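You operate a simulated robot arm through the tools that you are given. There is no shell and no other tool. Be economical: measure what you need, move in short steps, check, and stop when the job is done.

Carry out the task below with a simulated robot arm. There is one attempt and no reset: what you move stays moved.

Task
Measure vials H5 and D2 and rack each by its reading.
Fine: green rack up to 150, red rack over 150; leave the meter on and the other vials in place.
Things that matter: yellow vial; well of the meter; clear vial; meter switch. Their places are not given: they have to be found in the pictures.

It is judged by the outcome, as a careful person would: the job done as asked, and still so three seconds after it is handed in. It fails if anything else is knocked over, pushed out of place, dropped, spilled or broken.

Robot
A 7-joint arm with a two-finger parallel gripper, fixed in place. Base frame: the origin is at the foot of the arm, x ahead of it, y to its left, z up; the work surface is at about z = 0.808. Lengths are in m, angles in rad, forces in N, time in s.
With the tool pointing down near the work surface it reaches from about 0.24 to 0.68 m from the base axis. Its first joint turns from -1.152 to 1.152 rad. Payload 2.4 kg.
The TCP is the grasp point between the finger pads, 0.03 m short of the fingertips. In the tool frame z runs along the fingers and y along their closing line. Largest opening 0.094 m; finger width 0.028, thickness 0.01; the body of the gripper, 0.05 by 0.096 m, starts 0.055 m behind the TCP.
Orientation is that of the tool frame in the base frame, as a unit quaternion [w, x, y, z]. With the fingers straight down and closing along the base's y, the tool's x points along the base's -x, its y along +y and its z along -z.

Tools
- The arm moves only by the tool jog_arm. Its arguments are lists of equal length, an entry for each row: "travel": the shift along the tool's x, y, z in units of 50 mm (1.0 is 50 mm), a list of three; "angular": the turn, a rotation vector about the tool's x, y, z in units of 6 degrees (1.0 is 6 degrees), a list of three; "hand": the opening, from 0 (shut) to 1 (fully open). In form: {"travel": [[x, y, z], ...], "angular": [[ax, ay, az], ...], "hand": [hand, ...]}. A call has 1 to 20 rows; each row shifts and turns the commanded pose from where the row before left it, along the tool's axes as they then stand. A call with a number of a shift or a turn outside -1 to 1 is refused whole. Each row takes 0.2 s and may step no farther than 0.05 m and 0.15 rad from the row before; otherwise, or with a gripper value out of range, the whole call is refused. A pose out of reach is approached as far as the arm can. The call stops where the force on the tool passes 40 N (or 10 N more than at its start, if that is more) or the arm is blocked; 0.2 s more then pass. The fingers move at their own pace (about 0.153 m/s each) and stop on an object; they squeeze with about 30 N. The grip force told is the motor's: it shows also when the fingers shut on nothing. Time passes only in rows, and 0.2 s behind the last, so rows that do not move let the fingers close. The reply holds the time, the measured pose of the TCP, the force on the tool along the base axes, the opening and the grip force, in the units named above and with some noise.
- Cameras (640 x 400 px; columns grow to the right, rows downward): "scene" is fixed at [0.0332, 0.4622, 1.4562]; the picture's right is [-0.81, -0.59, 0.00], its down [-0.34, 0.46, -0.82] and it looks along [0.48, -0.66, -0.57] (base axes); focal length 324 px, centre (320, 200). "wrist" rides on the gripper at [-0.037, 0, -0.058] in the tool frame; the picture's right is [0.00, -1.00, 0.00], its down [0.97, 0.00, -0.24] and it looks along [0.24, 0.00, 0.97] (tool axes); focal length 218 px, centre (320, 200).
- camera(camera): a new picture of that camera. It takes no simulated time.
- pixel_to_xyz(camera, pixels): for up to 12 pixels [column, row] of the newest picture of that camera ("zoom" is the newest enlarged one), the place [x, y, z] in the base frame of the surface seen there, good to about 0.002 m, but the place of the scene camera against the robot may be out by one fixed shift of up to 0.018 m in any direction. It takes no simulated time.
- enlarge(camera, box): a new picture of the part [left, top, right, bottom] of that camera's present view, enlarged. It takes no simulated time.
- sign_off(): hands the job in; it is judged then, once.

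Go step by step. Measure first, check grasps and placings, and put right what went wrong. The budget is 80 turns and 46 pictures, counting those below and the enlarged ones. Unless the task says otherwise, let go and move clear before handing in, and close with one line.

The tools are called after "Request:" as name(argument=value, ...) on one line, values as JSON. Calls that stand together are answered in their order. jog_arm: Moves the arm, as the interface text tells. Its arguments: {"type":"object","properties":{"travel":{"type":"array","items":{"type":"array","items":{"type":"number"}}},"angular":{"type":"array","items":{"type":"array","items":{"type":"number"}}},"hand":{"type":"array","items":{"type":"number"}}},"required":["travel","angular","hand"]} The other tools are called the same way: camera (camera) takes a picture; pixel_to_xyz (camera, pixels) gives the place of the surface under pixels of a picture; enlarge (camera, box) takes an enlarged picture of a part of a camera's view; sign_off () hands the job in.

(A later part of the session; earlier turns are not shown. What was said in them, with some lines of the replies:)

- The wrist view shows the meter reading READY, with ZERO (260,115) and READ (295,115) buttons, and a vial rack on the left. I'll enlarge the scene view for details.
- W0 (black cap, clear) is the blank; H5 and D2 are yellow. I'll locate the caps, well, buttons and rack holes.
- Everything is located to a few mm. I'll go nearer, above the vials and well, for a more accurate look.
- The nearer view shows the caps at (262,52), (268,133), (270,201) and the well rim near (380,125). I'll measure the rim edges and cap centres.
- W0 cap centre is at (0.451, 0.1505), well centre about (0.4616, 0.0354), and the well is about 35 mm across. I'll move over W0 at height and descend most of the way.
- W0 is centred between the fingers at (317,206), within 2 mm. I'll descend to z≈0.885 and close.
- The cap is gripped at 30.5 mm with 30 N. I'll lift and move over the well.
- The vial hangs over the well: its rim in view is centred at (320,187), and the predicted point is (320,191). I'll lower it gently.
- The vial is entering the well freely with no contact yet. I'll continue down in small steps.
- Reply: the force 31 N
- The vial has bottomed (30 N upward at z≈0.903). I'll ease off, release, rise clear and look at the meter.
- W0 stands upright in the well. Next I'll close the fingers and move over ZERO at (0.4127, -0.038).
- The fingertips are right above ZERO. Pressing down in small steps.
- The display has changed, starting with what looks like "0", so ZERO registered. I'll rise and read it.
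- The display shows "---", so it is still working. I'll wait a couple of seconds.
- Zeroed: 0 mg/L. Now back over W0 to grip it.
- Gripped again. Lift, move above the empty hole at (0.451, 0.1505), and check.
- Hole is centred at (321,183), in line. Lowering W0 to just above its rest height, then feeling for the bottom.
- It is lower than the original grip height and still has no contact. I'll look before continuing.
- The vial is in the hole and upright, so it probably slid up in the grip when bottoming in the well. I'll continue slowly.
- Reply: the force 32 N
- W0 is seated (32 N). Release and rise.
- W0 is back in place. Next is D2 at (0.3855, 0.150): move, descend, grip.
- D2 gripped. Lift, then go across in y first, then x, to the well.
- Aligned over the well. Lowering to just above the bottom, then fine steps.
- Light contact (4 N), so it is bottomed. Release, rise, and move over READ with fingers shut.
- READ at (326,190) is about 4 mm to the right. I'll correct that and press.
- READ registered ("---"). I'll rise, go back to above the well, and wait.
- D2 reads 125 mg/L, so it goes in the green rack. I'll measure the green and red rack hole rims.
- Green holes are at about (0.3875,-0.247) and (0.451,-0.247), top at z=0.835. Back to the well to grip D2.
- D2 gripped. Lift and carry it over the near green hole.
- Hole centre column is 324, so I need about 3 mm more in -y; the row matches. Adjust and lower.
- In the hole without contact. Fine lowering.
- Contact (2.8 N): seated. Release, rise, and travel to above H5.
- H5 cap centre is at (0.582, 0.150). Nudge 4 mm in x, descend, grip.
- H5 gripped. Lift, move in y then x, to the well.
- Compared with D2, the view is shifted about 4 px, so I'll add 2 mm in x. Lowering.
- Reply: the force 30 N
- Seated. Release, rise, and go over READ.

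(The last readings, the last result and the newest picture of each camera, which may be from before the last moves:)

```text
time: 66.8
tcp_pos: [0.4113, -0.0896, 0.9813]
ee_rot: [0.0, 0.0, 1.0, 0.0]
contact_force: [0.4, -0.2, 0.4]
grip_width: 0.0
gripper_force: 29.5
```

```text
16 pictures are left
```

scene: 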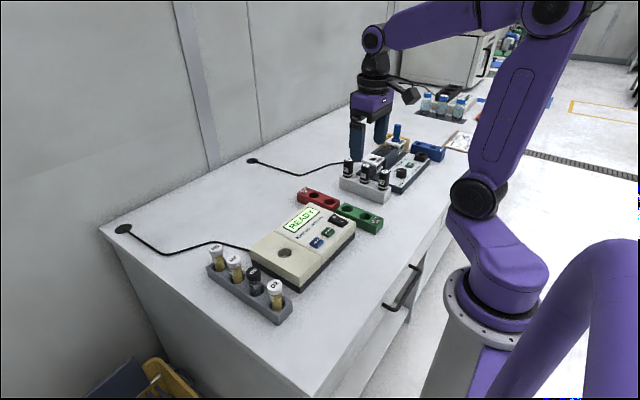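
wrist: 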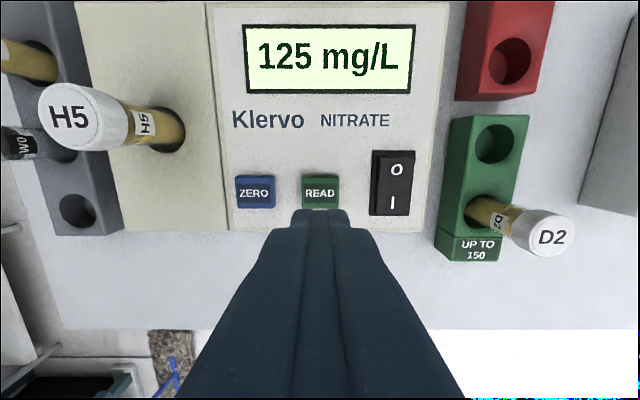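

READ lines up at (320,192). Press, rise and wait.

Request:
jog_arm(travel=[[0, 0, 0.5], [0, 0, 0.6], [0, 0, 0.4], [0, 0, 0.06], [0, 0, 0.05], [0, 0, 0.05], [0, 0, 0.04], [0, 0, 0]], angular=[[0, 0, 0], [0, 0, 0], [0, 0, 0], [0, 0, 0], [0, 0, 0], [0, 0, 0], [0, 0, 0], [0, 0, 0]], hand=[0, 0, 0, 0, 0, 0, 0, 0])

Request:
jog_arm(travel=[[0, 0, -0.8], [0, 0, -0.9], [0, 0, 0], [0, 0, 0], [0, 0, 0], [0, 0, 0], [0, 0, 0], [0, 0, 0], [0, 0, 0], [0, 0, 0], [0, 0, 0], [0, 0, 0], [0, 0, 0], [0, 0, 0], [0, 0, 0], [0, 0, 0], [0, 0, 0], [0, 0, 0]], angular=[[0, 0, 0], [0, 0, 0], [0, 0, 0], [0, 0, 0], [0, 0, 0], [0, 0, 0], [0, 0, 0], [0, 0, 0], [0, 0, 0], [0, 0, 0], [0, 0, 0], [0, 0, 0], [0, 0, 0], [0, 0, 0], [0, 0, 0], [0, 0, 0], [0, 0, 0], [0, 0, 0]], hand=[0, 0, 0, 0, 0, 0, 0, 0, 0, 0, 0, 0, 0, 0, 0, 0, 0, 0])

Request:
camera(camera="wrist")

```text
time: 68.6
tcp_pos: [0.4132, -0.0878, 0.8995]
ee_rot: [0.001, 0.0, 1.0, 0.0]
contact_force: [-0.4, -0.9, 1.6]
grip_width: 0.0001
gripper_force: 29.8
```

```text
time: 72.4
tcp_pos: [0.4134, -0.0867, 0.9803]
ee_rot: [0.0, 0.0, 1.0, 0.001]
contact_force: [0.0, 0.0, -0.2]
grip_width: 0.0001
gripper_force: 30.1
```

```text
15 pictures are left
```

wrist: 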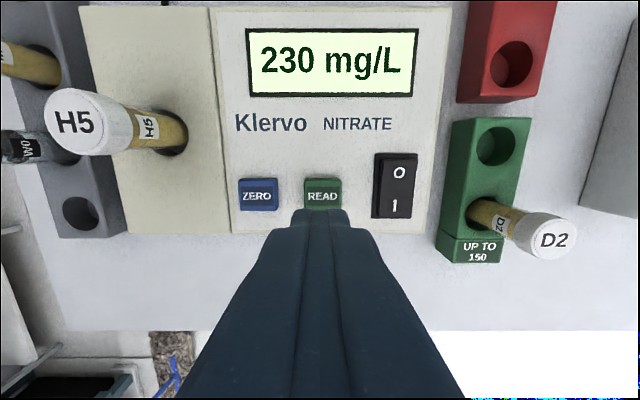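

H5 reads 230 mg/L, so it goes in the red rack. Back to the well to grip H5.

Request:
jog_arm(travel=[[-0.33, 0.82, 0], [-0.33, 0.82, 0], [-0.33, 0.82, 0], [0, 0, 0], [0, 0, 0.6], [0, 0, 0.5], [0, 0, 0.28], [0, 0, 0], [0, 0, 0], [0, 0, 0], [0, 0, 0]], angular=[[0, 0, 0], [0, 0, 0], [0, 0, 0], [0, 0, 0], [0, 0, 0], [0, 0, 0], [0, 0, 0], [0, 0, 0], [0, 0, 0], [0, 0, 0], [0, 0, 0]], hand=[0.7, 0.7, 0.7, 0.7, 0.7, 0.7, 0.7, 0.7, 0.15, 0.15, 0.15])

```text
time: 74.8
tcp_pos: [0.4639, 0.0349, 0.9152]
ee_rot: [0.0, 0.0, 1.0, 0.0]
contact_force: [0.2, -0.2, 0.0]
grip_width: 0.0309
gripper_force: 29.9
```

Gripped. Lift and carry over the near red hole at about (0.520,-0.249).

Request:
jog_arm(travel=[[0, 0, -0.6], [0, 0, -0.95], [-0.161, -0.81, 0], [-0.161, -0.81, 0], [-0.161, -0.81, 0], [-0.161, -0.81, 0], [-0.161, -0.81, 0], [-0.161, -0.81, 0], [-0.161, -0.81, 0], [0, 0, 0], [0, 0, 0]], angular=[[0, 0, 0], [0, 0, 0], [0, 0, 0], [0, 0, 0], [0, 0, 0], [0, 0, 0], [0, 0, 0], [0, 0, 0], [0, 0, 0], [0, 0, 0], [0, 0, 0]], hand=[0.15, 0.15, 0.15, 0.15, 0.15, 0.15, 0.15, 0.15, 0.15, 0.15, 0.15])

Request:
camera(camera="wrist")

```text
time: 77.2
tcp_pos: [0.5201, -0.2503, 0.9926]
ee_rot: [0.001, -0.001, 1.0, 0.0]
contact_force: [-0.3, 0.3, 0.1]
grip_width: 0.031
gripper_force: 30.5
```

```text
14 pictures are left
```

wrist: 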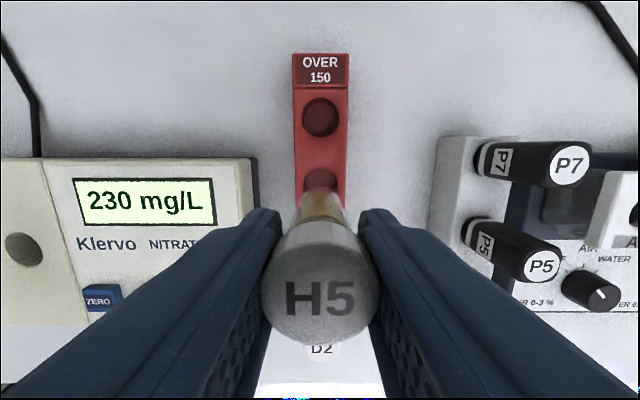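

Aligned: far hole at (321,118), predicted (320,117). Lowering.

Request:
jog_arm(travel=[[0.01, 0, 0.5], [0, 0, 0.5], [0, 0, 0.4], [0, 0, 0.3], [0, 0, 0.2], [0, 0, 0.04], [0, 0, 0]], angular=[[0, 0, 0], [0, 0, 0], [0, 0, 0], [0, 0, 0], [0, 0, 0], [0, 0, 0], [0, 0, 0]], hand=[0.15, 0.15, 0.15, 0.15, 0.15, 0.15, 0.15])

Request:
jog_arm(travel=[[0, 0, 0.04], [0, 0, 0.02], [0, 0, 0]], angular=[[0, 0, 0], [0, 0, 0], [0, 0, 0]], hand=[0.15, 0.15, 0.15])

```text
time: 78.8
tcp_pos: [0.5198, -0.2486, 0.8948]
ee_rot: [0.0, 0.0, 1.0, 0.001]
contact_force: [0.2, -0.3, -0.9]
grip_width: 0.0311
gripper_force: 30.5
```

```text
time: 79.6
tcp_pos: [0.5187, -0.2494, 0.8901]
ee_rot: [0.0, 0.0, 1.0, 0.0]
contact_force: [-0.1, 0.3, -0.6]
grip_width: 0.0309
gripper_force: 30.5
```

Request:
jog_arm(travel=[[0, 0, 0.02], [0, 0, 0.01], [0, 0, 0]], angular=[[0, 0, 0], [0, 0, 0], [0, 0, 0]], hand=[0.15, 0.15, 0.15])

Request:
jog_arm(travel=[[0, 0, 0.02], [0, 0, 0.01], [0, 0, 0]], angular=[[0, 0, 0], [0, 0, 0], [0, 0, 0]], hand=[0.15, 0.15, 0.15])

```text
time: 80.4
tcp_pos: [0.519, -0.2475, 0.89]
ee_rot: [0.0, 0.0, 1.0, 0.0]
contact_force: [-0.3, -0.5, -0.2]
grip_width: 0.0309
gripper_force: 29.6
```

```text
time: 81.2
tcp_pos: [0.5195, -0.2486, 0.8891]
ee_rot: [-0.001, -0.001, 1.0, 0.0]
contact_force: [-0.2, 0.6, 2.2]
grip_width: 0.0306
gripper_force: 30.1
```

Contact at the expected height (2.2 N). Release and rise clear, then check.

Request:
jog_arm(travel=[[0, 0, 0], [0, 0, 0], [0, 0, 0], [0, 0, -0.6], [0, 0, -0.9], [0, 0, -0.9], [0, 0, -0.9], [0.8, 0.3, -0.3], [0.8, 0.3, -0.3], [0, 0, 0]], angular=[[0, 0, 0], [0, 0, 0], [0, 0, 0], [0, 0, 0], [0, 0, 0], [0, 0, 0], [0, 0, 0], [0, 0, 0], [0, 0, 0], [0, 0, 0]], hand=[0.6, 0.6, 0.6, 0.6, 0.6, 0.6, 0.6, 0.6, 0.6, 0.6])

Request:
camera(camera="wrist")

Request:
enlarge(camera="scene", box=[190, 150, 430, 330])

```text
time: 83.4
tcp_pos: [0.4411, -0.2215, 1.0833]
ee_rot: [0.0, 0.0, 1.0, 0.0]
contact_force: [0.5, -0.4, -0.5]
grip_width: 0.0564
gripper_force: 0.0
```

```text
13 pictures are left
```

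wrist: 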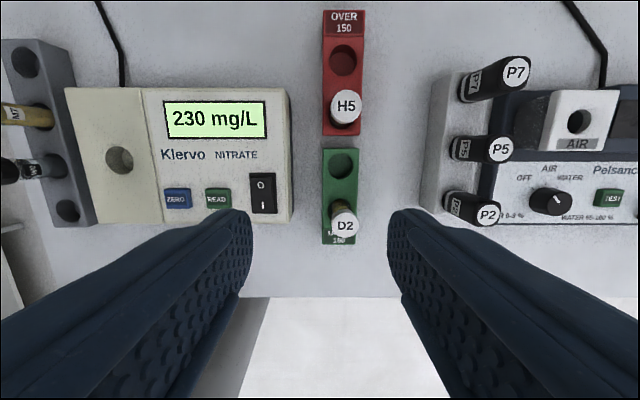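

```text
2.22 times, centred on (310, 240) of scene
```

zoom: 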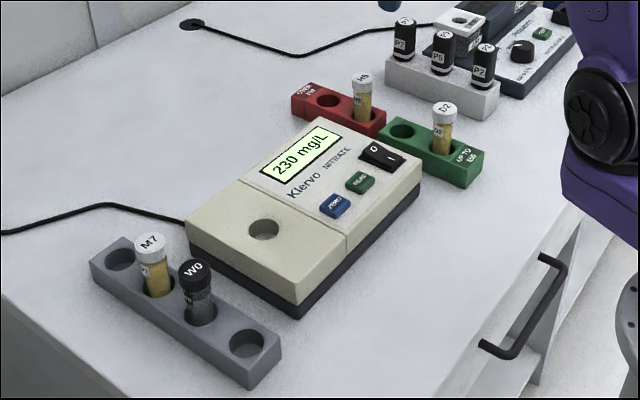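

The pictures show H5 upright in the red rack, D2 upright in the green rack, M7 and W0 in their places, and the meter still on. The gripper is clear, so I'm handing in.

Request:
sign_off()

```text
The job is handed in.
```

D2 read 125 mg/L and is in the green rack, H5 read 230 mg/L and is in the red rack; I zeroed the meter with W0 first and put it back, and the meter is still on.
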